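You operate a simulated robot arm through the tools that you are given. There is no shell and no other tool.

You run a simulated robot arm. Do the job below in one go: nothing can be reset, and whatever is moved stays where it is left.

## Task
Wind the leftover paper on to the core from the winder table, gluing its end on first.
Fine: stand the core on the turntable; press the black clip at the paper's end on the glue pad and stand it against the core; free the brake, turn the wheel to its stop, brake again; tear nothing; leave the other core on the shelf below. Set down upright: core.

It is judged by the outcome, as a careful person would: the job done as asked, and still so three seconds after it is handed in. It fails if anything else is knocked over, pushed out of place, dropped, spilled or broken.

## Robot
A 6-joint arm with a two-finger gripper, fixed in place. Base frame: the origin is at the foot of the arm, x ahead of it, y to its left, z up; the work surface is at about z = 86. Units: cm, rad, N and s.
Its first joint turns from -2.897 to 2.897 rad. Payload 3.43 kg.
Tool frame: the origin (TCP) lies between the finger pads and is the grasp point; the fingertips stand 2 cm ahead of it; z points along the fingers, y is the line along which they close. Largest opening 19 cm; the body of the gripper starts 24.8 cm behind the TCP.
Orientation is that of the tool frame in the base frame, as [roll, pitch, yaw] about the fixed x, y, z axes, in that order (R = Rz(yaw) Ry(pitch) Rx(roll)). With the fingers straight down and closing along the base's y, the tool's x points along the base's -x, its y along +y and its z along -z.

## Interface
- The arm moves only by the tool send_rows. Its argument "targets" is a list of rows, each an object (a shift or turn left out is 0, a gripper value left out holds the last) with "slide": the shift along the tool's x, y, z in units of 100 mm (1.0 is 100 mm), a list of three; "rot": the turn, a rotation vector about the tool's x, y, z in units of 60 degrees (1.0 is 60 degrees), a list of three; "hand": the finger opening in cm, from 0 to 19. In form: [{"slide": [x, y, z], "rot": [wx, wy, wz], "hand": hand}, ...]. A call has 1 to 20 rows; each row is the pose to reach, as a shift and turn from the pose commanded when the call began, along the tool's axes at that moment. A call with a number of a shift or a turn outside -1 to 1 is refused whole. Each row takes 0.2 s and may step no farther than 5 cm and 0.15 rad from the row before; otherwise, or with a gripper value out of range, the whole call is refused. A pose out of reach is approached as far as the arm can. The call stops where the force on the tool passes 40 N (or 10 N more than at its start, if that is more) or the arm is blocked; 0.2 s more then pass. Each finger travels about 4.5 cm/s and halts on what it meets, pressing with about 22 N; the grip force reading is that of the motor and also rises with nothing between the fingers. The clock runs only during rows and for 0.2 s after the last one: add rows that repeat a pose to give the fingers time. The reply holds the time, the measured pose of the TCP, the force on the tool along the base axes, the opening and the grip force, in the units named above and with some noise, with the torque about the TCP (base axes, N m) and any sound that the robot's microphone picked up.
- Cameras (640 x 400 px; columns grow to the right, rows downward): "scene" is fixed at [5.85, 51.39, 150.47]; the picture's right is [-0.15, -0.99, 0.00], its down [-0.44, 0.07, -0.89] and it looks along [0.88, -0.14, -0.45] (base axes); focal length 342 px, centre (320, 200). "wrist" rides on the gripper at [7, -0.8, -28.8] in the tool frame; the picture's right is [0.12, 0.99, 0.00], its down [-0.96, 0.12, -0.25] and it looks along [-0.25, 0.03, 0.97] (tool axes); focal length 261 px, centre (320, 200). There is no depth. A picture from a camera that has moved, and an enlarged one, comes with that camera's place and axes in the base frame and with its lens. The place of the scene camera against the robot may be out by one fixed shift of up to 2.5 cm in any direction.
- grab_frame(camera): a new picture of that camera. No time passes.
- raise_lower(by): slides the trunk up (or, below 0, down) by that many cm; the arm rides with it, the base frame stays. It gives what a move gives, with no picture.
- inspect(camera, box): a new picture of the part [left, top, right, bottom] of that camera's present view, enlarged. No time passes.
- finish_job(): hands the job in; it is judged then, once.

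Nothing tells you positions but the pictures and the camera data. Unless the task says otherwise, let go and move clear before handing in.

The tools are called as a command line: name --argument value ..., lists and objects as JSON in quotes. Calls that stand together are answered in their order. send_rows: Moves the arm, as the interface text tells. Its arguments: {"type":"object","properties":{"targets":{"type":"array"}},"required":["targets"]} The other tools are called the same way: raise_lower (by) slides the trunk up or down; grab_frame (camera) takes a picture; inspect (camera, box) takes an enlarged picture of a part of a camera's view; finish_job () hands the job in.

At the start:

```text
time: 0.0
tool_pos: [65.49, 33.85, 125.0]
tool_rot: [3.142, 0.0, -3.141]
contact_force: [0.4, 0.4, 0.7]
wrist_torque: [0.0, 0.0, -0.02]
finger_gap: 19.0
gripper_force: 0.1
trunk travel left (down, up): [-15.0, 9.0]
```

scene: 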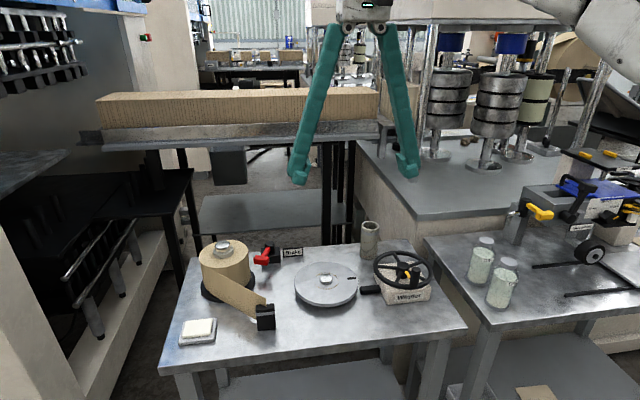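
wrist: 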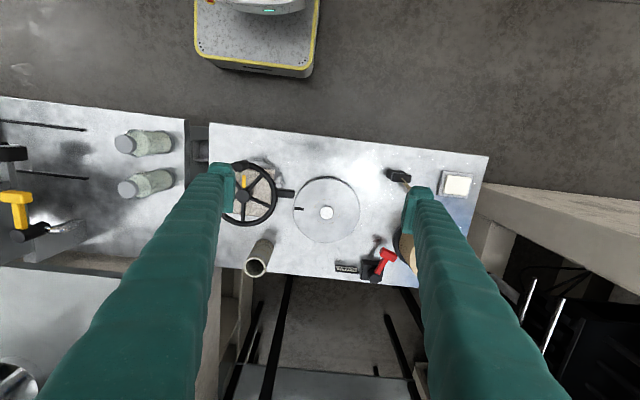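

I see a winder table with a paper roll (left), a clip at the paper's end, a glue pad, a turntable in the middle, an upright core behind it, a brake lever (red) and a hand wheel. I'll look closer before I move anything.

inspect --camera "scene" --box '[160, 210, 320, 370]'

inspect --camera "scene" --box '[290, 210, 450, 330]'

inspect --camera "wrist" --box '[200, 120, 500, 300]'

inspect --camera "scene" --box '[240, 220, 340, 280]'

```text
2.50 times, centred on (240, 290) of scene
camera zoom: at [5.85, 51.39, 150.47], right [-0.15, -0.99, 0.0], down [-0.44, 0.07, -0.89], along [0.88, -0.14, -0.45], focal length 856 px, centre (520, -25)
```

zoom: 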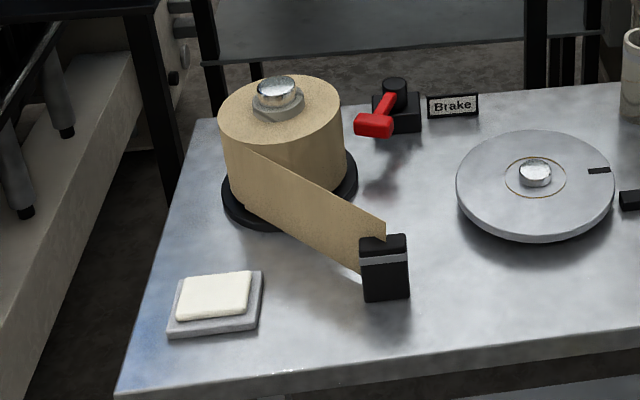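

```text
3.33 times, centred on (370, 270) of scene
camera zoom: at [5.85, 51.39, 150.47], right [-0.15, -0.99, 0.0], down [-0.44, 0.07, -0.89], along [0.88, -0.14, -0.45], focal length 1141 px, centre (153, -33)
```

zoom: 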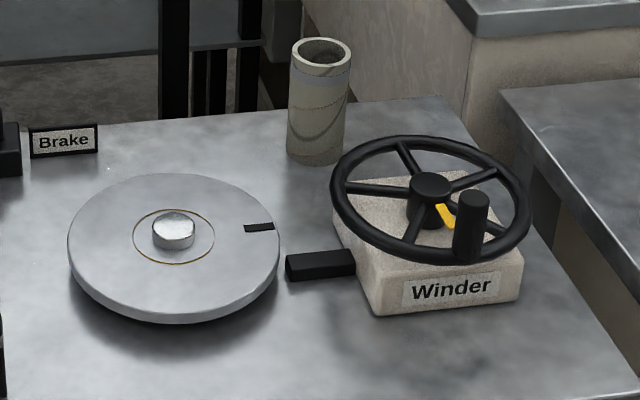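

```text
2.13 times, centred on (350, 210) of wrist
camera zoom: at [58.25, 32.95, 153.75], right [-0.12, 0.99, 0.0], down [0.96, 0.12, 0.25], along [0.25, 0.03, -0.97], focal length 556 px, centre (256, 179)
```

zoom: 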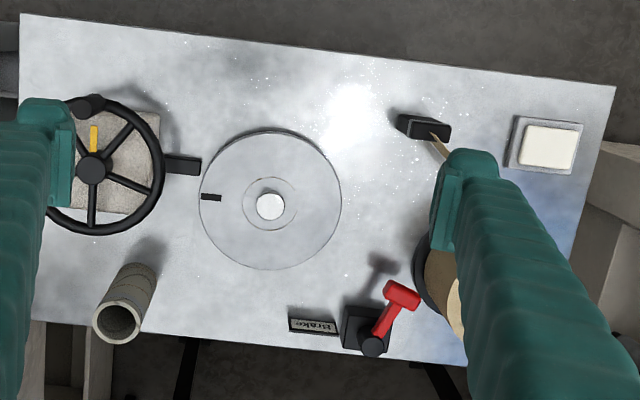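

```text
6.40 times, centred on (290, 250) of scene
camera zoom: at [5.85, 51.39, 150.47], right [-0.15, -0.99, 0.0], down [-0.44, 0.07, -0.89], along [0.88, -0.14, -0.45], focal length 2190 px, centre (512, -120)
```

zoom: 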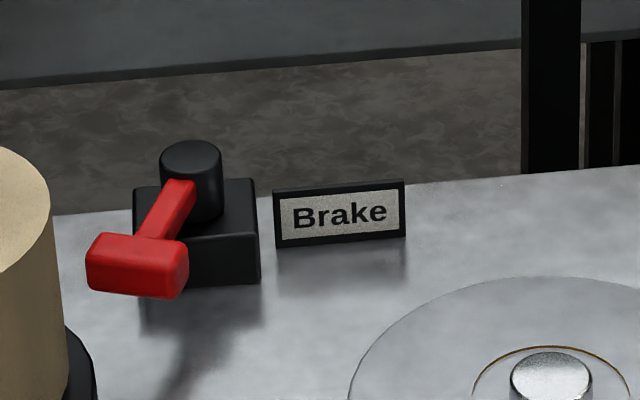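

The table spans roughly x 59–98 and y 5–77. The core stands near (92, 21), the turntable spindle near (77.5, 37), the wheel hub near (74, 17), the clip near (65.6, 53) and the glue pad near (67, 69.5). I'll move the wrist camera up high to fix these positions better.

send_rows --targets '[{"slide": [-0.27, -0.33, 0]}, {"slide": [-0.54, -0.66, 0]}, {"slide": [-0.8, -1.0, 0]}, {"slide": [-0.8, -1.0, 0]}]'

grab_frame --camera "wrist"

inspect --camera "scene" --box '[200, 380, 640, 400]'

```text
time: 1.0
tool_pos: [73.73, 23.89, 125.22]
tool_rot: [3.141, 0.0, -3.139]
contact_force: [0.2, -0.2, 0.6]
wrist_torque: [-0.03, 0.02, -0.01]
finger_gap: 19.01
gripper_force: 0.1
trunk travel left (down, up): [-15.0, 9.0]
```

```text
taken
camera wrist: at [66.33, 23.04, 153.89], right [-0.12, 0.99, 0.0], down [0.96, 0.12, 0.25], along [0.25, 0.03, -0.97], focal length 261 px, centre (320, 200)
```

wrist: 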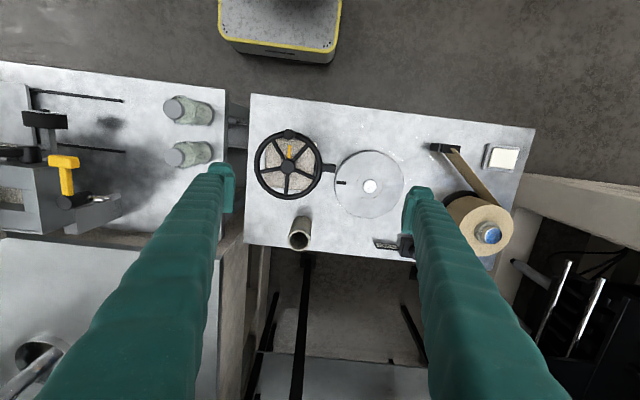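

```text
1.45 times, centred on (420, 390) of scene
camera zoom: at [5.85, 51.39, 150.47], right [-0.15, -0.99, 0.0], down [-0.44, 0.07, -0.89], along [0.88, -0.14, -0.45], focal length 498 px, centre (174, -76)
```

zoom: 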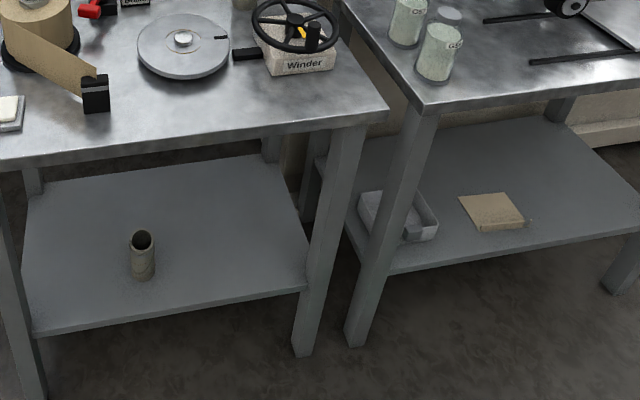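

The spare core is on the lower shelf and I'll leave it there. Next I'll zoom in on the wrist view to measure positions.

inspect --camera "wrist" --box '[240, 110, 400, 260]'

inspect --camera "wrist" --box '[400, 120, 540, 260]'

inspect --camera "scene" --box '[235, 285, 295, 345]'

```text
2.67 times, centred on (320, 185) of wrist
camera zoom: at [66.33, 23.04, 153.89], right [-0.12, 0.99, 0.0], down [0.96, 0.12, 0.25], along [0.25, 0.03, -0.97], focal length 695 px, centre (320, 240)
```

zoom: 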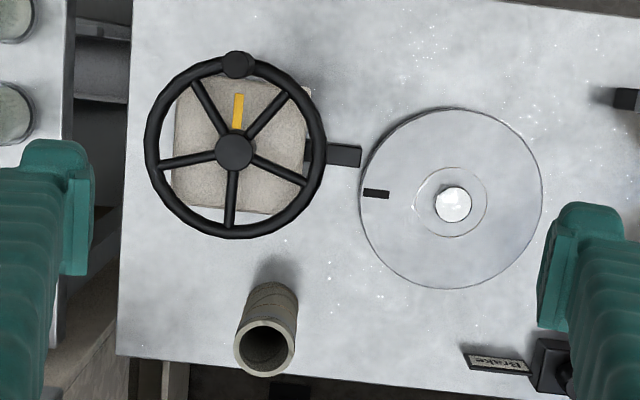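

```text
2.86 times, centred on (470, 190) of wrist
camera zoom: at [66.33, 23.04, 153.89], right [-0.12, 0.99, 0.0], down [0.96, 0.12, 0.25], along [0.25, 0.03, -0.97], focal length 745 px, centre (-109, 229)
```

zoom: 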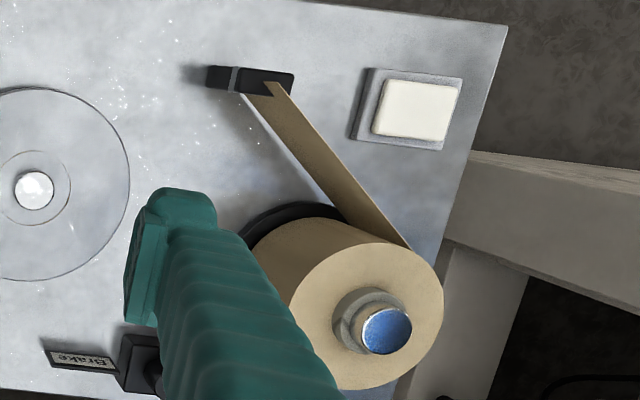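

```text
6.67 times, centred on (265, 315) of scene
camera zoom: at [5.85, 51.39, 150.47], right [-0.15, -0.99, 0.0], down [-0.44, 0.07, -0.89], along [0.88, -0.14, -0.45], focal length 2281 px, centre (687, -567)
```

zoom: 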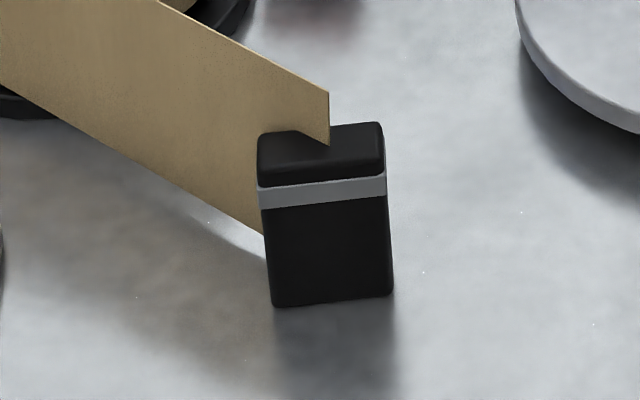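

From two wrist views I get these positions:
- **Core:** axis about (91.5, 21.15), top z about 96.4, outer diameter about 5 cm.
- **Spindle:** about (77.8, 37.0), top z about 89.8.
- **Wheel:** hub about (75, 16.5), radius about 8 cm.

I'll go over the core first, narrowing the fingers, and check the view.

send_rows --targets '[{"slide": [-0.25, -0.03, 0.15], "hand": 11}, {"slide": [-0.5, -0.07, 0.3], "hand": 11}, {"slide": [-0.75, -0.1, 0.45], "hand": 11}, {"slide": [-1.0, -0.135, 0.6], "hand": 11}, {"slide": [-1.0, -0.135, 0.6], "hand": 11}]'

grab_frame --camera "wrist"

inspect --camera "wrist" --box '[200, 100, 440, 250]'

```text
time: 2.2
tool_pos: [83.75, 22.38, 118.96]
tool_rot: [-3.141, 0.0, -3.141]
contact_force: [-0.3, -0.1, 0.4]
wrist_torque: [-0.01, 0.05, 0.0]
finger_gap: 11.02
gripper_force: 0.1
trunk travel left (down, up): [-15.0, 9.0]
```

```text
taken
camera wrist: at [76.43, 21.54, 147.7], right [-0.12, 0.99, 0.0], down [0.96, 0.12, 0.25], along [0.25, 0.03, -0.97], focal length 261 px, centre (320, 200)
```

wrist: 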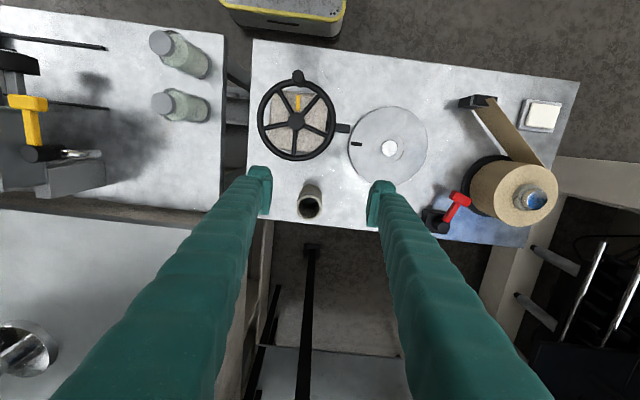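

```text
2.67 times, centred on (320, 175) of wrist
camera zoom: at [76.43, 21.54, 147.7], right [-0.12, 0.99, 0.0], down [0.96, 0.12, 0.25], along [0.25, 0.03, -0.97], focal length 695 px, centre (320, 267)
```

zoom: 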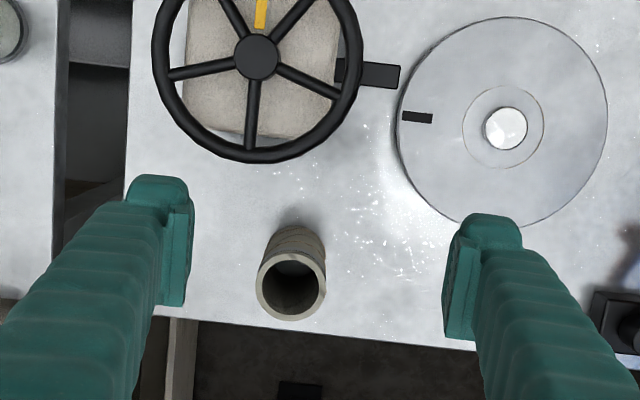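

This view puts the core at (91.4, 21.1), matching the earlier estimate. I'll move above it and come down around it in steps.

send_rows --targets '[{"slide": [-0.25, -0.04, 0.2], "hand": 11}, {"slide": [-0.5, -0.08, 0.45], "hand": 11}, {"slide": [-0.765, -0.128, 0.7], "hand": 11}, {"slide": [-0.765, -0.128, 1.0], "hand": 11}, {"slide": [-0.765, -0.128, 1.0], "hand": 11}]'

grab_frame --camera "wrist"

grab_frame --camera "scene"

```text
time: 3.4
tool_pos: [91.32, 21.31, 109.1]
tool_rot: [3.141, 0.0, -3.14]
contact_force: [0.3, 0.3, 0.1]
wrist_torque: [-0.02, 0.03, 0.01]
finger_gap: 11.02
gripper_force: 0.0
trunk travel left (down, up): [-15.0, 9.0]
```

```text
taken
camera wrist: at [84.0, 20.37, 137.89], right [-0.12, 0.99, 0.0], down [0.96, 0.12, 0.25], along [0.25, 0.03, -0.97], focal length 261 px, centre (320, 200)
```

wrist: 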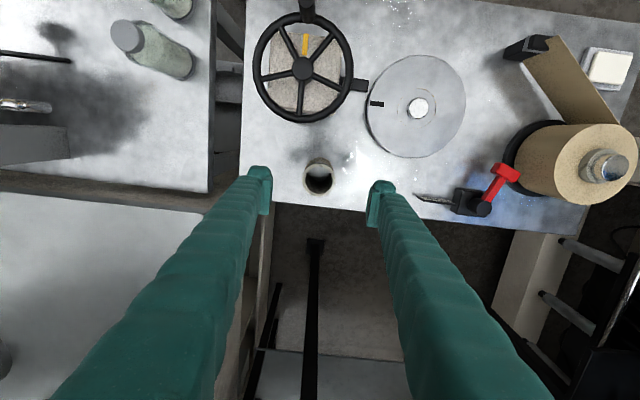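

```text
taken
```

scene: 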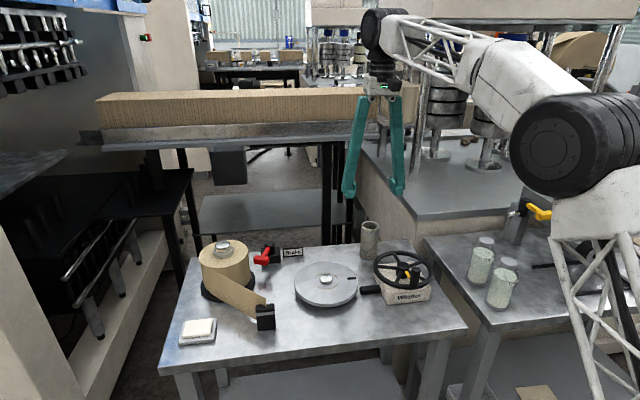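

The fingers straddle the core. I'll go straight down, watching the force, and then close.

send_rows --targets '[{"slide": [-0.01, -0.015, 0.4], "hand": 11}, {"slide": [-0.01, -0.015, 0.75], "hand": 11}, {"slide": [-0.01, -0.015, 1.0], "hand": 11}, {"slide": [-0.01, -0.015, 1.0], "hand": 11}]'

inspect --camera "wrist" --box '[220, 110, 420, 235]'

```text
time: 4.4
tool_pos: [91.31, 20.88, 99.15]
tool_rot: [-3.14, 0.0, 3.141]
contact_force: [0.0, 0.3, 0.5]
wrist_torque: [-0.01, 0.01, 0.01]
finger_gap: 11.0
gripper_force: 0.1
trunk travel left (down, up): [-15.0, 9.0]
```

```text
3.20 times, centred on (320, 172) of wrist
camera zoom: at [84.02, 20.07, 127.94], right [-0.12, 0.99, 0.0], down [0.96, 0.12, 0.25], along [0.25, 0.03, -0.97], focal length 834 px, centre (320, 288)
```

zoom: 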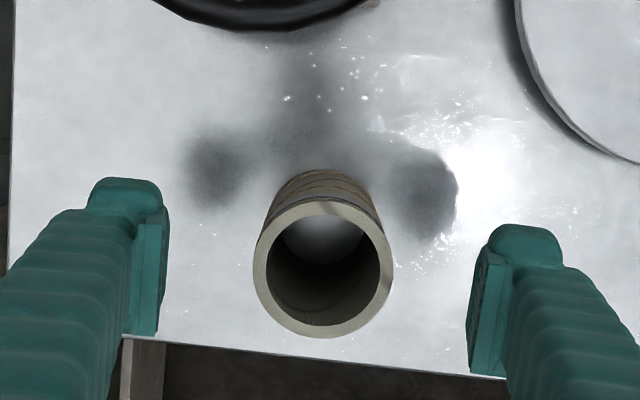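

The core axis is at (91.3, 21.1), right under the tool. I'll descend to grip height and close.

send_rows --targets '[{"slide": [0, 0, 0.35], "hand": 11}, {"slide": [0, 0, 0.68], "hand": 11}, {"slide": [0, 0, 0.68], "hand": 4.5}, {"slide": [0, 0, 0.68], "hand": 4.5}, {"slide": [0, 0, 0.68], "hand": 4.5}, {"slide": [0, 0, 0.68], "hand": 4.5}, {"slide": [0, 0, 0.68], "hand": 4.5}]'

inspect --camera "wrist" --box '[220, 110, 420, 235]'

```text
time: 6.0
tool_pos: [91.38, 20.94, 92.29]
tool_rot: [-3.141, 0.0, 3.141]
contact_force: [-0.1, -0.1, 0.3]
wrist_torque: [0.05, -0.01, -0.01]
finger_gap: 5.27
gripper_force: 22.1
trunk travel left (down, up): [-15.0, 9.0]
```

```text
3.20 times, centred on (320, 172) of wrist
camera zoom: at [84.06, 20.07, 121.1], right [-0.12, 0.99, 0.0], down [0.96, 0.12, 0.25], along [0.25, 0.03, -0.97], focal length 834 px, centre (320, 288)
```

zoom: 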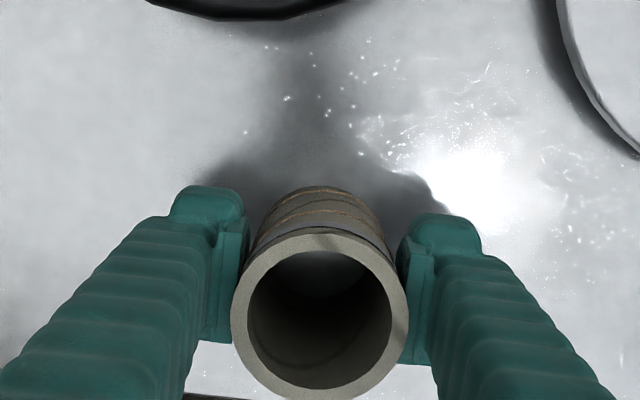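

The core is gripped with a 5.27 cm gap. I'll lift it clear and carry it over the table toward the turntable.

send_rows --targets '[{"slide": [0, 0, -0.2]}, {"slide": [0, 0, -0.5]}, {"slide": [0, 0, -0.8]}, {"slide": [0, 0, -1.0]}, {"slide": [0.25, 0.3, -1.0]}, {"slide": [0.5, 0.6, -1.0]}, {"slide": [0.75, 0.9, -1.0]}, {"slide": [0.75, 0.9, -1.0]}]'

grab_frame --camera "wrist"

grab_frame --camera "scene"

```text
time: 7.8
tool_pos: [83.48, 30.15, 102.28]
tool_rot: [-3.141, -0.001, 3.141]
contact_force: [-0.8, 1.2, -0.6]
wrist_torque: [0.01, -0.03, -0.06]
finger_gap: 5.25
gripper_force: 22.4
trunk travel left (down, up): [-15.0, 9.0]
```

```text
taken
camera wrist: at [76.21, 29.32, 131.03], right [-0.12, 0.99, 0.0], down [0.96, 0.12, 0.25], along [0.25, 0.03, -0.97], focal length 261 px, centre (320, 200)
```

wrist: 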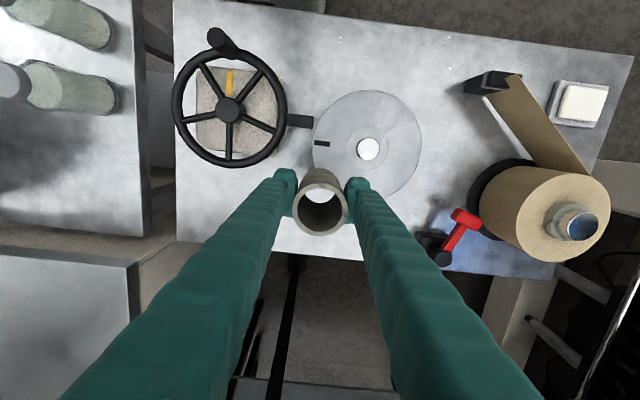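

```text
taken
```

scene: 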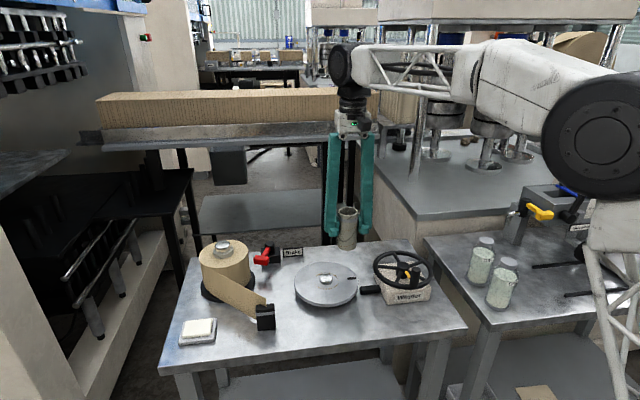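

The core is held upright. Before moving on, I'll measure the spindle precisely from here.

inspect --camera "wrist" --box '[300, 80, 440, 200]'

inspect --camera "wrist" --box '[400, 50, 640, 280]'

inspect --camera "wrist" --box '[160, 20, 330, 180]'

```text
3.33 times, centred on (370, 140) of wrist
camera zoom: at [76.21, 29.32, 131.03], right [-0.12, 0.99, 0.0], down [0.96, 0.12, 0.25], along [0.25, 0.03, -0.97], focal length 869 px, centre (153, 400)
```

zoom: 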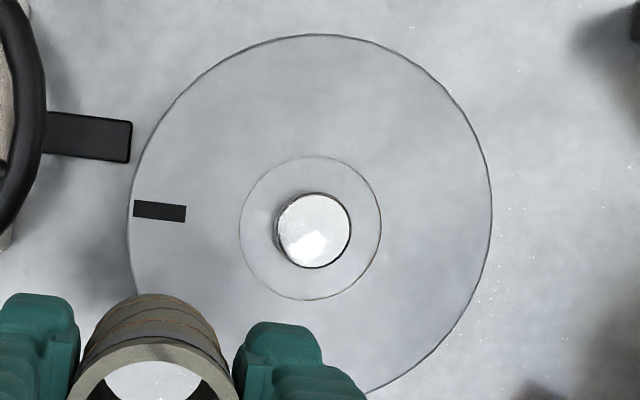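

```text
1.74 times, centred on (520, 165) of wrist
camera zoom: at [76.21, 29.32, 131.03], right [-0.12, 0.99, 0.0], down [0.96, 0.12, 0.25], along [0.25, 0.03, -0.97], focal length 453 px, centre (-28, 261)
```

zoom: 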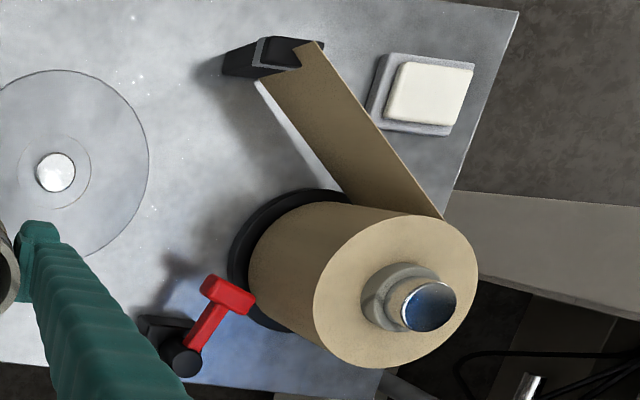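

```text
2.50 times, centred on (245, 100) of wrist
camera zoom: at [76.21, 29.32, 131.03], right [-0.12, 0.99, 0.0], down [0.96, 0.12, 0.25], along [0.25, 0.03, -0.97], focal length 652 px, centre (508, 450)
```

zoom: 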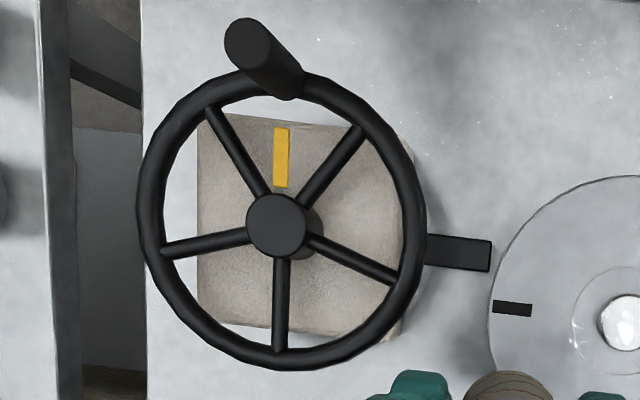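

The spindle is at (77.82, 37.03). I'll move the core right above it and verify before lowering.

send_rows --targets '[{"slide": [0.2, 0.23, 0]}, {"slide": [0.4, 0.46, 0]}, {"slide": [0.589, 0.693, 0]}, {"slide": [0.589, 0.693, 0]}, {"slide": [0.589, 0.693, 0]}]'

inspect --camera "wrist" --box '[220, 80, 420, 240]'

inspect --camera "scene" --box '[270, 180, 400, 310]'

```text
time: 9.0
tool_pos: [77.85, 36.88, 102.2]
tool_rot: [-3.142, 0.0, 3.141]
contact_force: [0.0, -0.9, -1.0]
wrist_torque: [-0.03, -0.02, 0.02]
finger_gap: 5.26
gripper_force: 22.2
trunk travel left (down, up): [-15.0, 9.0]
```

```text
2.50 times, centred on (320, 160) of wrist
camera zoom: at [70.51, 35.97, 131.04], right [-0.12, 0.99, 0.0], down [0.96, 0.12, 0.25], along [0.25, 0.03, -0.97], focal length 652 px, centre (320, 300)
```

zoom: 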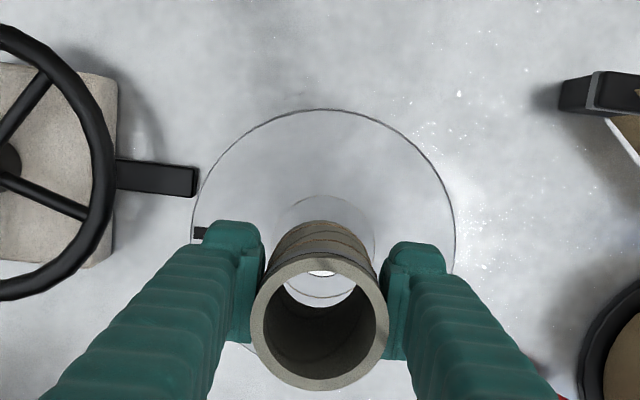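

```text
3.08 times, centred on (335, 245) of scene
camera zoom: at [5.85, 51.39, 150.47], right [-0.15, -0.99, 0.0], down [-0.44, 0.07, -0.89], along [0.88, -0.14, -0.45], focal length 1053 px, centre (274, 62)
```

zoom: 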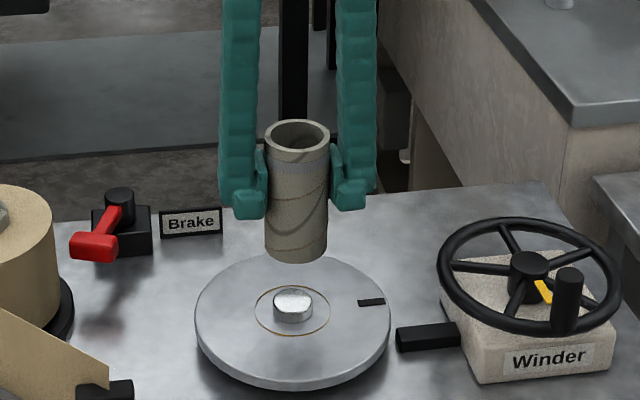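

Compared with the spindle, the held core needs about +0.2 cm in y and +0.05 in x. I'll correct that and lower it partway.

send_rows --targets '[{"slide": [-0.005, 0.02, 0.2]}, {"slide": [-0.005, 0.02, 0.4]}, {"slide": [-0.005, 0.02, 0.52]}, {"slide": [-0.005, 0.02, 0.52]}]'

inspect --camera "wrist" --box '[220, 80, 420, 240]'

inspect --camera "scene" --box '[290, 230, 370, 310]'

```text
time: 10.0
tool_pos: [77.78, 37.06, 96.91]
tool_rot: [-3.141, 0.001, -3.141]
contact_force: [0.0, -0.6, -1.1]
wrist_torque: [0.01, 0.02, -0.02]
finger_gap: 5.27
gripper_force: 21.8
trunk travel left (down, up): [-15.0, 9.0]
```

```text
2.50 times, centred on (320, 160) of wrist
camera zoom: at [70.53, 36.18, 125.65], right [-0.12, 0.99, 0.0], down [0.96, 0.12, 0.25], along [0.25, 0.03, -0.97], focal length 652 px, centre (320, 300)
```

zoom: 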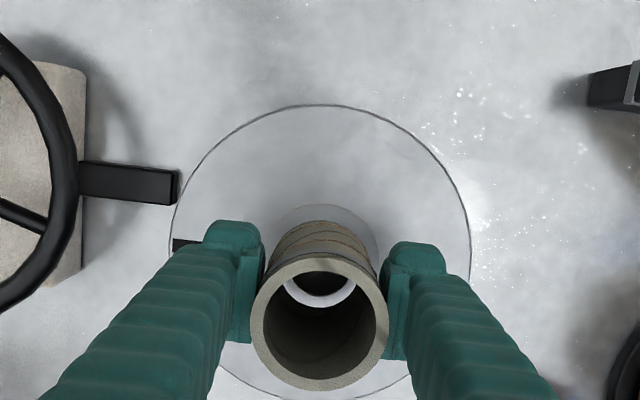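

```text
5.00 times, centred on (330, 270) of scene
camera zoom: at [5.85, 51.39, 150.47], right [-0.15, -0.99, 0.0], down [-0.44, 0.07, -0.89], along [0.88, -0.14, -0.45], focal length 1711 px, centre (270, -150)
```

zoom: 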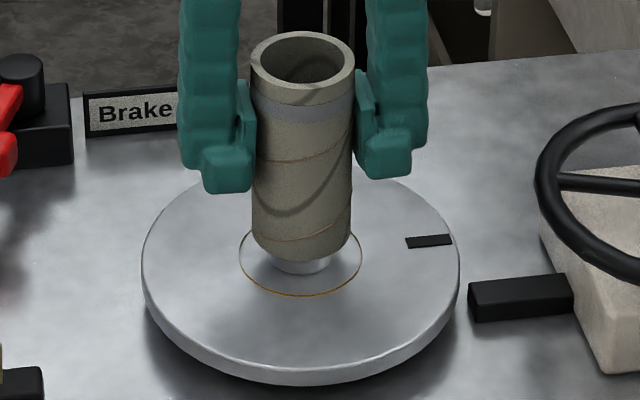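

The core is centred over the spindle with a low reading on the force. I'll lower slowly to contact.

send_rows --targets '[{"slide": [0, 0, 0.05]}, {"slide": [0, 0, 0.1]}, {"slide": [0, 0, 0.15]}, {"slide": [0, 0, 0.18]}, {"slide": [0, 0, 0.2]}, {"slide": [0, 0, 0.2]}]'

inspect --camera "scene" --box '[290, 230, 370, 310]'

```text
time: 11.4
tool_pos: [77.95, 37.03, 95.0]
tool_rot: [3.141, 0.003, -3.139]
contact_force: [-0.5, 1.2, 19.6]
wrist_torque: [0.01, 0.11, 0.0]
finger_gap: 5.28
gripper_force: 21.5
trunk travel left (down, up): [-15.0, 9.0]
```

```text
5.00 times, centred on (330, 270) of scene
camera zoom: at [5.85, 51.39, 150.47], right [-0.15, -0.99, 0.0], down [-0.44, 0.07, -0.89], along [0.88, -0.14, -0.45], focal length 1711 px, centre (270, -150)
```

zoom: 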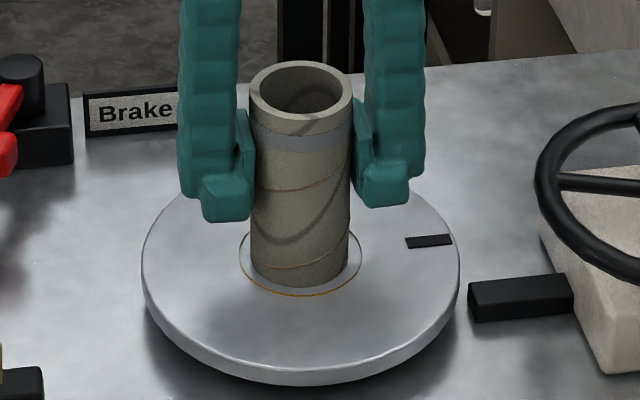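

The core now sits on the disc inside the ring, and contact shows at the expected height. I'll ease off, open the fingers and rise straight up.

send_rows --targets '[{"slide": [0, 0, -0.01]}, {"slide": [0, 0, -0.02], "hand": 6}, {"slide": [0, 0, -0.02], "hand": 8.5}, {"slide": [0, 0, -0.02], "hand": 8.5}, {"slide": [0, 0, -0.02], "hand": 8.5}, {"slide": [0, 0, -0.3], "hand": 8.5}, {"slide": [0, 0, -0.7], "hand": 8.5}, {"slide": [0, 0, -1.0], "hand": 8.5}]'

inspect --camera "scene" --box '[290, 230, 370, 310]'

grab_frame --camera "wrist"

```text
time: 13.2
tool_pos: [78.0, 37.06, 104.93]
tool_rot: [3.142, -0.001, 3.142]
contact_force: [0.9, 0.0, 0.7]
wrist_torque: [-0.05, 0.01, -0.03]
finger_gap: 8.49
gripper_force: 0.2
trunk travel left (down, up): [-15.0, 9.0]
```

```text
5.00 times, centred on (330, 270) of scene
camera zoom: at [5.85, 51.39, 150.47], right [-0.15, -0.99, 0.0], down [-0.44, 0.07, -0.89], along [0.88, -0.14, -0.45], focal length 1711 px, centre (270, -150)
```

zoom: 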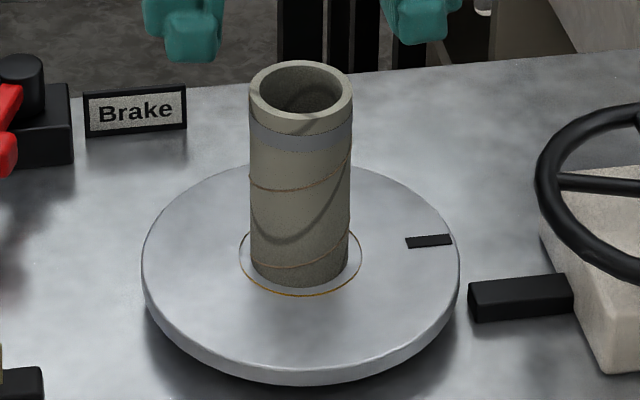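

```text
taken
camera wrist: at [70.7, 36.24, 133.64], right [-0.12, 0.99, 0.0], down [0.96, 0.12, 0.25], along [0.25, 0.03, -0.97], focal length 261 px, centre (320, 200)
```

wrist: 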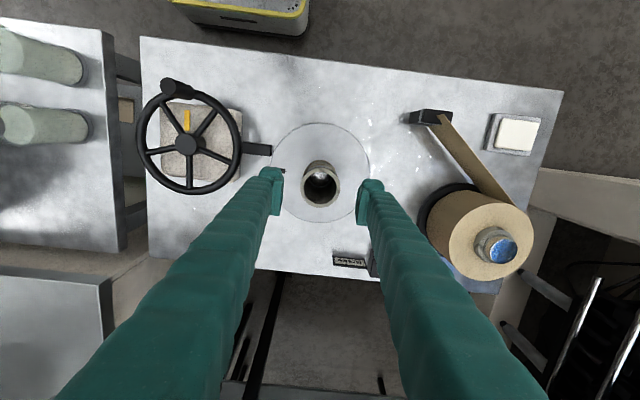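

The core is standing upright on the turntable. Now I'll raise the arm and move over to look at the clip, paper strip and glue pad from above.

send_rows --targets '[{"slide": [0, 0, -0.4], "hand": 12}, {"slide": [0.28, 0.33, -0.4], "hand": 12}, {"slide": [0.56, 0.66, -0.4], "hand": 12}, {"slide": [0.84, 1.0, -0.4], "hand": 12}]'

send_rows --targets '[{"slide": [0, 0.32, 0]}, {"slide": [0, 0.63, 0]}, {"slide": [0, 0.63, 0]}]'

grab_frame --camera "wrist"

inspect --camera "wrist" --box '[260, 80, 420, 200]'

```text
time: 14.2
tool_pos: [69.73, 46.96, 109.27]
tool_rot: [3.14, 0.001, -3.141]
contact_force: [0.6, -0.2, 0.8]
wrist_torque: [0.15, 0.13, -0.01]
finger_gap: 11.99
gripper_force: 0.0
trunk travel left (down, up): [-15.0, 9.0]
```

```text
time: 15.0
tool_pos: [69.48, 53.41, 109.09]
tool_rot: [-3.141, 0.002, 3.14]
contact_force: [0.2, -0.3, 0.2]
wrist_torque: [0.02, 0.02, 0.0]
finger_gap: 12.0
gripper_force: 0.0
trunk travel left (down, up): [-15.0, 9.0]
```

```text
taken
camera wrist: at [62.21, 52.48, 137.77], right [-0.12, 0.99, 0.0], down [0.96, 0.12, 0.25], along [0.25, 0.03, -0.97], focal length 261 px, centre (320, 200)
```

wrist: 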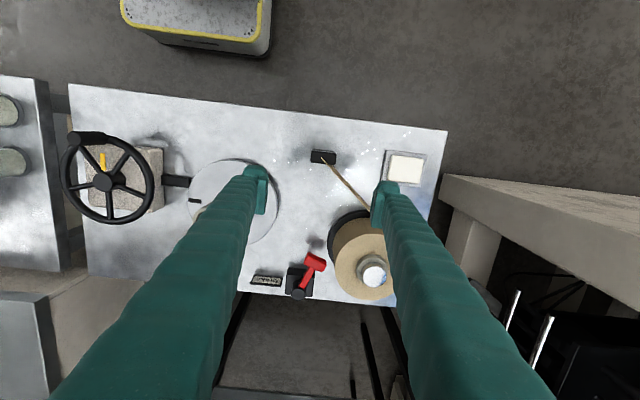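

```text
3.33 times, centred on (340, 140) of wrist
camera zoom: at [62.21, 52.48, 137.77], right [-0.12, 0.99, 0.0], down [0.96, 0.12, 0.25], along [0.25, 0.03, -0.97], focal length 869 px, centre (253, 400)
```

zoom: 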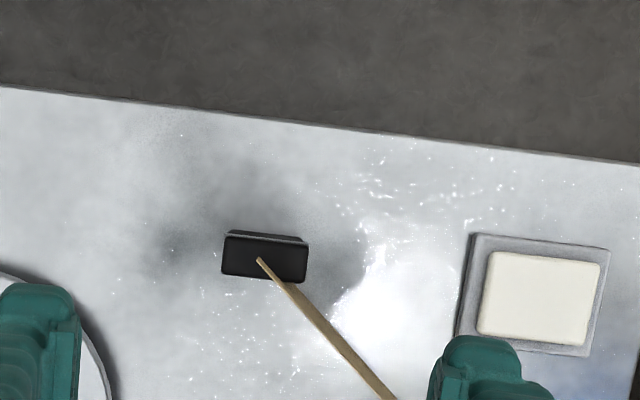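

The clip sits at about x 65.3–67.4, y 51.5–55.8, with its top near z 92. The paper passes through its middle and leaves diagonally toward the roll, centred near (83, 63.5). The glue pad centre is about (67.1, 69.8). I'll come down over the clip with the fingers closing along y, offset a little toward −x so they clear the paper.

send_rows --targets '[{"slide": [0.2, 0.01, 0.1], "hand": 7.5}, {"slide": [0.415, 0.013, 0.3], "hand": 7.5}, {"slide": [0.415, 0.013, 0.6], "hand": 7.5}, {"slide": [0.415, 0.013, 0.8], "hand": 7.5}, {"slide": [0.415, 0.013, 0.8], "hand": 7.5}]'

inspect --camera "wrist" --box '[220, 80, 460, 240]'

inspect --camera "scene" --box '[200, 230, 320, 350]'

```text
time: 16.2
tool_pos: [65.26, 53.57, 100.91]
tool_rot: [3.141, 0.0, -3.14]
contact_force: [0.7, 0.6, 0.3]
wrist_torque: [-0.02, -0.01, 0.01]
finger_gap: 7.5
gripper_force: 0.1
trunk travel left (down, up): [-15.0, 9.0]
```

```text
2.50 times, centred on (340, 160) of wrist
camera zoom: at [57.94, 52.77, 129.75], right [-0.12, 0.99, 0.0], down [0.96, 0.12, 0.25], along [0.25, 0.03, -0.97], focal length 652 px, centre (270, 300)
```

zoom: 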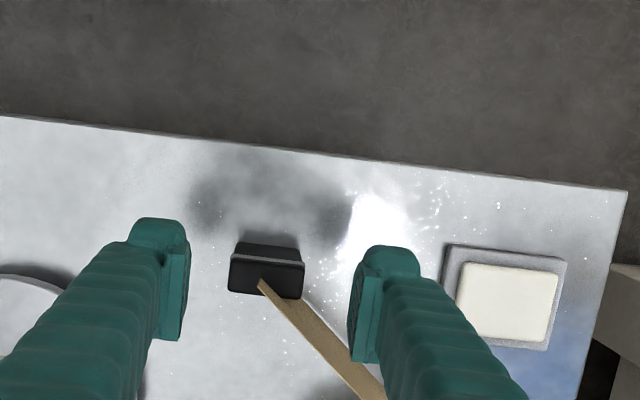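

```text
3.33 times, centred on (260, 290) of scene
camera zoom: at [5.85, 51.39, 150.47], right [-0.15, -0.99, 0.0], down [-0.44, 0.07, -0.89], along [0.88, -0.14, -0.45], focal length 1141 px, centre (520, -100)
```

zoom: 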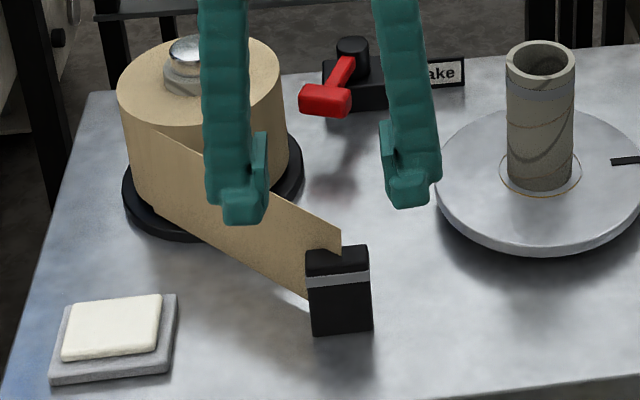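

The fingers line up on both sides of the clip, clear of the strip. I'll descend.

send_rows --targets '[{"slide": [0, 0, 0.35], "hand": 7.0}, {"slide": [0, 0, 0.7], "hand": 7.0}, {"slide": [0, 0, 0.85], "hand": 7.0}, {"slide": [0, 0, 0.85], "hand": 7.0}]'

inspect --camera "wrist" --box '[240, 120, 440, 240]'

inspect --camera "scene" --box '[220, 270, 300, 350]'

```text
time: 17.2
tool_pos: [65.37, 53.48, 92.62]
tool_rot: [3.141, -0.001, 3.141]
contact_force: [0.3, -0.7, 0.1]
wrist_torque: [0.01, 0.01, 0.0]
finger_gap: 7.02
gripper_force: 0.2
trunk travel left (down, up): [-15.0, 9.0]
```

```text
3.20 times, centred on (340, 180) of wrist
camera zoom: at [58.07, 52.73, 121.33], right [-0.12, 0.99, 0.0], down [0.96, 0.12, 0.25], along [0.25, 0.03, -0.97], focal length 834 px, centre (256, 264)
```

zoom: 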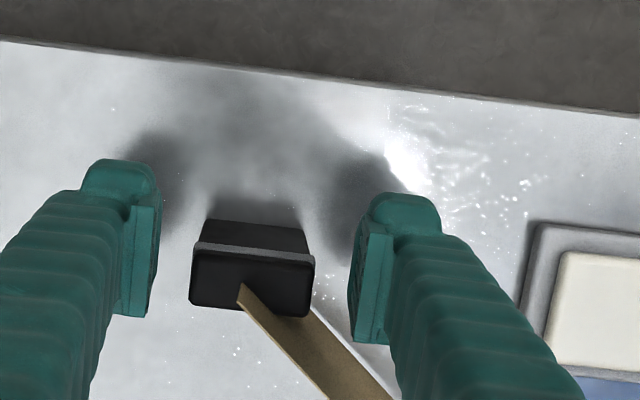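

```text
5.00 times, centred on (260, 310) of scene
camera zoom: at [5.85, 51.39, 150.47], right [-0.15, -0.99, 0.0], down [-0.44, 0.07, -0.89], along [0.88, -0.14, -0.45], focal length 1711 px, centre (620, -350)
```

zoom: 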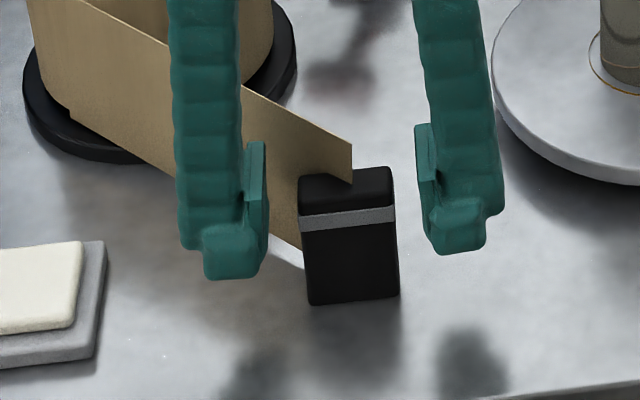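

The fingers are in front of the paper on both sides of the clip. I'll take the last 3 cm down and close.

send_rows --targets '[{"slide": [0, 0, 0.15], "hand": 7.0}, {"slide": [0, 0, 0.29], "hand": 7.0}, {"slide": [0, 0, 0.29], "hand": 5.5}, {"slide": [0, 0, 0.29], "hand": 4.5}, {"slide": [0, 0, 0.29], "hand": 3.5}, {"slide": [0, 0, 0.29], "hand": 3.5}, {"slide": [0, 0, 0.29], "hand": 3.5}]'

inspect --camera "wrist" --box '[240, 120, 440, 240]'

inspect --camera "scene" --box '[220, 270, 300, 350]'

```text
time: 18.8
tool_pos: [65.49, 53.65, 89.5]
tool_rot: [3.141, 0.001, 3.141]
contact_force: [-0.7, 0.0, -0.4]
wrist_torque: [0.0, -0.03, 0.02]
finger_gap: 4.28
gripper_force: 21.6
trunk travel left (down, up): [-15.0, 9.0]
```

```text
3.20 times, centred on (340, 180) of wrist
camera zoom: at [58.19, 52.76, 118.35], right [-0.12, 0.99, 0.0], down [0.96, 0.12, 0.25], along [0.25, 0.03, -0.97], focal length 834 px, centre (256, 264)
```

zoom: 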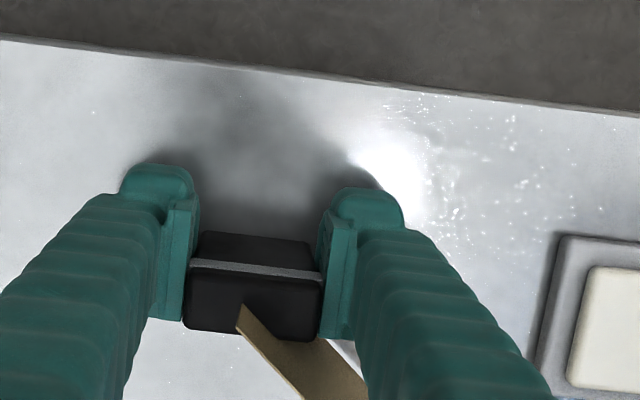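

```text
5.00 times, centred on (260, 310) of scene
camera zoom: at [5.85, 51.39, 150.47], right [-0.15, -0.99, 0.0], down [-0.44, 0.07, -0.89], along [0.88, -0.14, -0.45], focal length 1711 px, centre (620, -350)
```

zoom: 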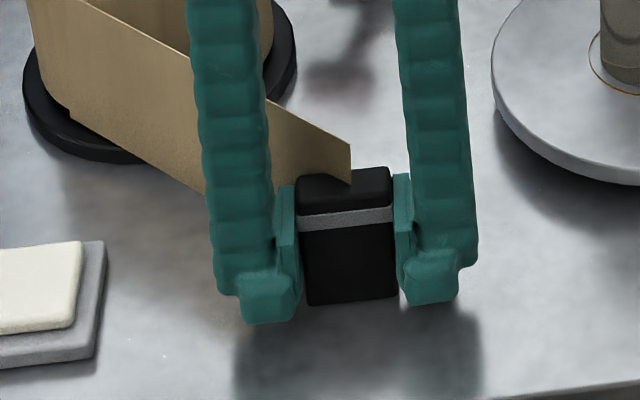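

The clip is gripped with a 4.28 cm gap. I'll lift it slowly and check for any pull from the paper.

send_rows --targets '[{"slide": [0, 0, -0.1]}, {"slide": [0, 0, -0.2]}, {"slide": [0, 0, -0.3]}, {"slide": [0, 0, -0.4]}, {"slide": [0, 0, -0.4]}]'

inspect --camera "scene" --box '[180, 230, 300, 350]'

```text
time: 20.0
tool_pos: [65.41, 53.66, 93.73]
tool_rot: [3.141, 0.0, -3.14]
contact_force: [0.6, 0.6, -1.1]
wrist_torque: [-0.01, 0.03, -0.02]
finger_gap: 4.32
gripper_force: 21.5
trunk travel left (down, up): [-15.0, 9.0]
```

```text
3.33 times, centred on (240, 290) of scene
camera zoom: at [5.85, 51.39, 150.47], right [-0.15, -0.99, 0.0], down [-0.44, 0.07, -0.89], along [0.88, -0.14, -0.45], focal length 1141 px, centre (587, -100)
```

zoom: 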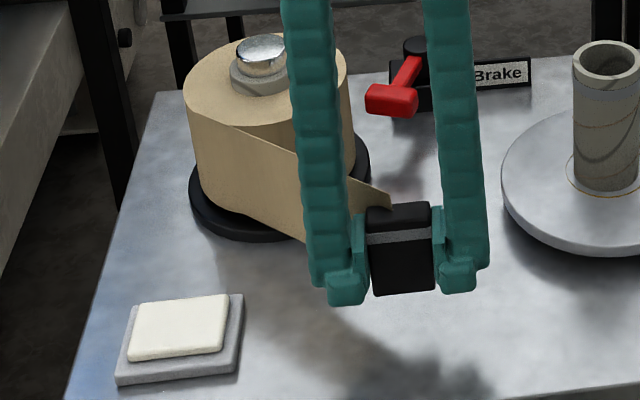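

The clip lifted cleanly and the paper follows with almost no force. I'll carry it toward the glue pad in moderate steps.

send_rows --targets '[{"slide": [-0.01, 0.2, 0]}, {"slide": [-0.02, 0.4, 0]}, {"slide": [-0.03, 0.6, 0]}, {"slide": [-0.04, 0.8, 0]}, {"slide": [-0.04, 0.8, 0]}]'

inspect --camera "scene" --box '[160, 230, 280, 350]'

grab_frame --camera "wrist"

```text
time: 21.2
tool_pos: [65.95, 61.62, 93.56]
tool_rot: [-3.141, -0.001, -3.141]
contact_force: [0.0, 0.2, -1.0]
wrist_torque: [0.0, 0.05, 0.01]
finger_gap: 4.28
gripper_force: 22.3
trunk travel left (down, up): [-15.0, 9.0]
```

```text
3.33 times, centred on (220, 290) of scene
camera zoom: at [5.85, 51.39, 150.47], right [-0.15, -0.99, 0.0], down [-0.44, 0.07, -0.89], along [0.88, -0.14, -0.45], focal length 1141 px, centre (653, -100)
```

zoom: 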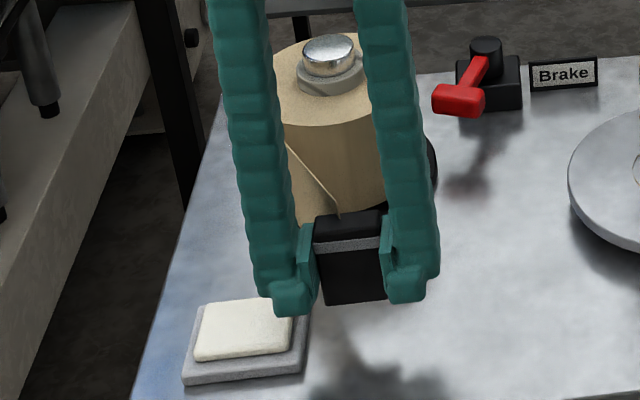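

```text
taken
camera wrist: at [58.52, 60.71, 122.33], right [-0.12, 0.99, 0.0], down [0.96, 0.12, 0.25], along [0.25, 0.03, -0.97], focal length 261 px, centre (320, 200)
```

wrist: 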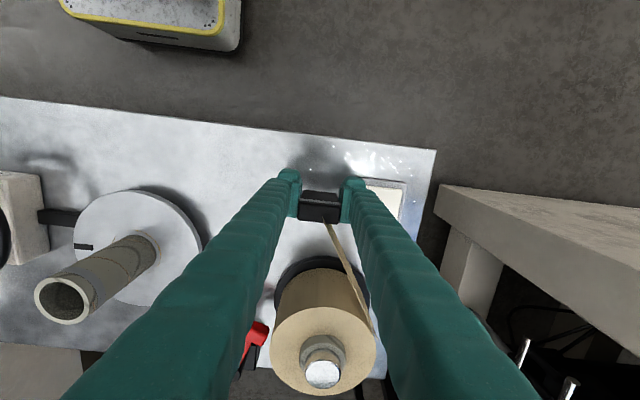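

The paper just follows between the fingers and the force is near zero. I'll continue to above the pad.

send_rows --targets '[{"slide": [-0.01, 0.2, 0]}, {"slide": [-0.02, 0.4, 0]}, {"slide": [-0.03, 0.6, 0]}, {"slide": [-0.035, 0.82, 0]}, {"slide": [-0.035, 0.82, 0]}]'

inspect --camera "scene" --box '[150, 260, 250, 360]'

inspect --camera "wrist" --box '[240, 120, 440, 240]'

```text
time: 22.4
tool_pos: [66.25, 69.76, 93.56]
tool_rot: [-3.141, 0.0, -3.14]
contact_force: [-0.5, 1.0, -1.2]
wrist_torque: [0.02, 0.05, 0.0]
finger_gap: 4.29
gripper_force: 22.3
trunk travel left (down, up): [-15.0, 9.0]
```

```text
4.00 times, centred on (200, 310) of scene
camera zoom: at [5.85, 51.39, 150.47], right [-0.15, -0.99, 0.0], down [-0.44, 0.07, -0.89], along [0.88, -0.14, -0.45], focal length 1369 px, centre (800, -240)
```

zoom: 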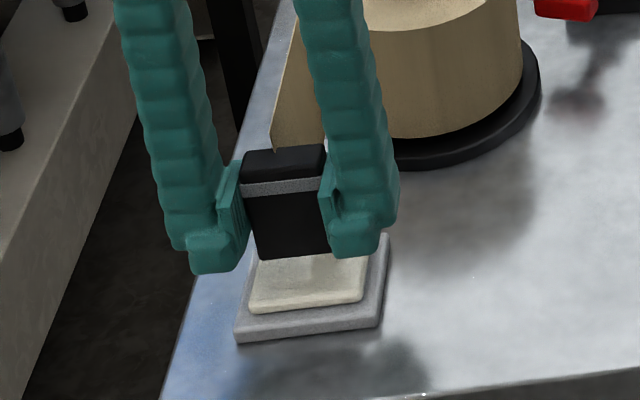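

```text
3.20 times, centred on (340, 180) of wrist
camera zoom: at [58.82, 68.91, 122.31], right [-0.12, 0.99, 0.0], down [0.96, 0.12, 0.25], along [0.25, 0.03, -0.97], focal length 834 px, centre (256, 264)
```

zoom: 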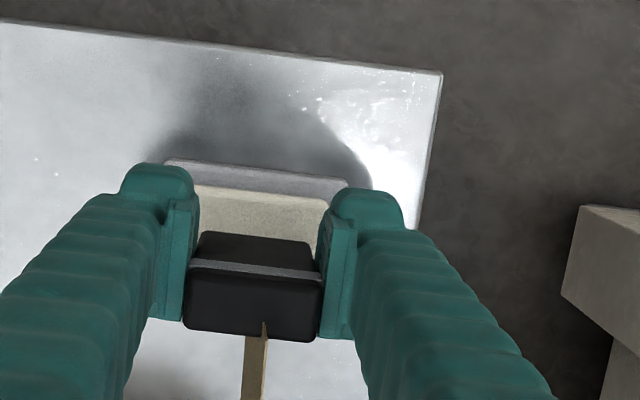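

The clip is centred over the pad. I'll lower gently and press.

send_rows --targets '[{"slide": [0, 0, 0.08]}, {"slide": [0, 0, 0.15]}, {"slide": [0, 0, 0.18]}, {"slide": [0, 0, 0.2]}, {"slide": [0, 0, 0.2]}]'

inspect --camera "scene" --box '[150, 260, 250, 360]'

```text
time: 23.6
tool_pos: [66.07, 69.67, 91.67]
tool_rot: [3.14, 0.004, -3.14]
contact_force: [1.4, 1.9, 21.5]
wrist_torque: [0.0, -0.19, 0.03]
finger_gap: 4.3
gripper_force: 21.8
trunk travel left (down, up): [-15.0, 9.0]
```

```text
4.00 times, centred on (200, 310) of scene
camera zoom: at [5.85, 51.39, 150.47], right [-0.15, -0.99, 0.0], down [-0.44, 0.07, -0.89], along [0.88, -0.14, -0.45], focal length 1369 px, centre (800, -240)
```

zoom: 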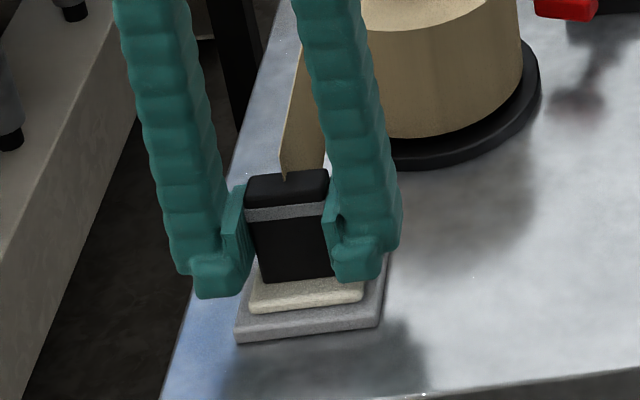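

There's a firm 21 N press on the pad. I'll hold for about a second, then lift and inspect.

send_rows --targets '[{"slide": [0, 0, 0]}, {"slide": [0, 0, 0]}, {"slide": [0, 0, 0]}, {"slide": [0, 0, 0]}, {"slide": [0, 0, 0]}, {"slide": [0, 0, -0.1]}, {"slide": [0, 0, -0.2]}, {"slide": [0, 0, -0.35]}, {"slide": [0, 0, -0.5]}, {"slide": [0, 0, -0.5]}]'

inspect --camera "scene" --box '[150, 240, 270, 360]'

grab_frame --camera "wrist"

```text
time: 25.8
tool_pos: [66.19, 69.71, 96.55]
tool_rot: [-3.141, -0.001, 3.14]
contact_force: [0.6, 0.4, -1.4]
wrist_torque: [0.01, 0.0, 0.02]
finger_gap: 4.3
gripper_force: 21.9
trunk travel left (down, up): [-15.0, 9.0]
```

```text
3.33 times, centred on (210, 300) of scene
camera zoom: at [5.85, 51.39, 150.47], right [-0.15, -0.99, 0.0], down [-0.44, 0.07, -0.89], along [0.88, -0.14, -0.45], focal length 1141 px, centre (687, -133)
```

zoom: 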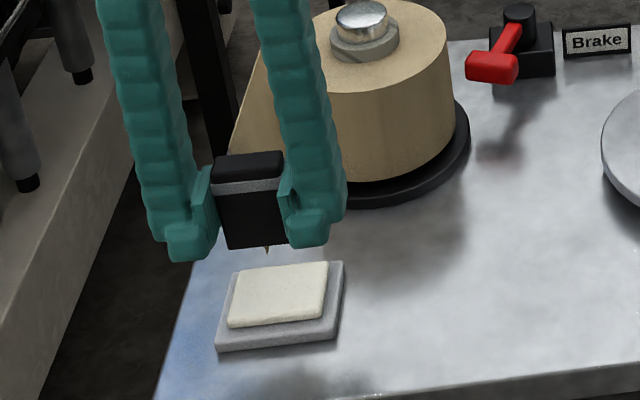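

```text
taken
camera wrist: at [58.82, 68.93, 125.3], right [-0.12, 0.99, 0.0], down [0.96, 0.12, 0.25], along [0.25, 0.03, -0.97], focal length 261 px, centre (320, 200)
```

wrist: 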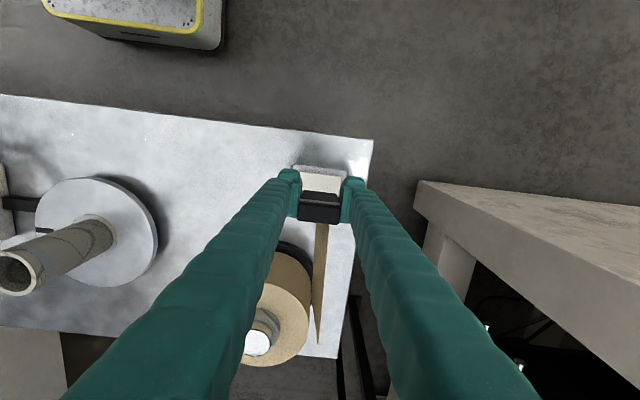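

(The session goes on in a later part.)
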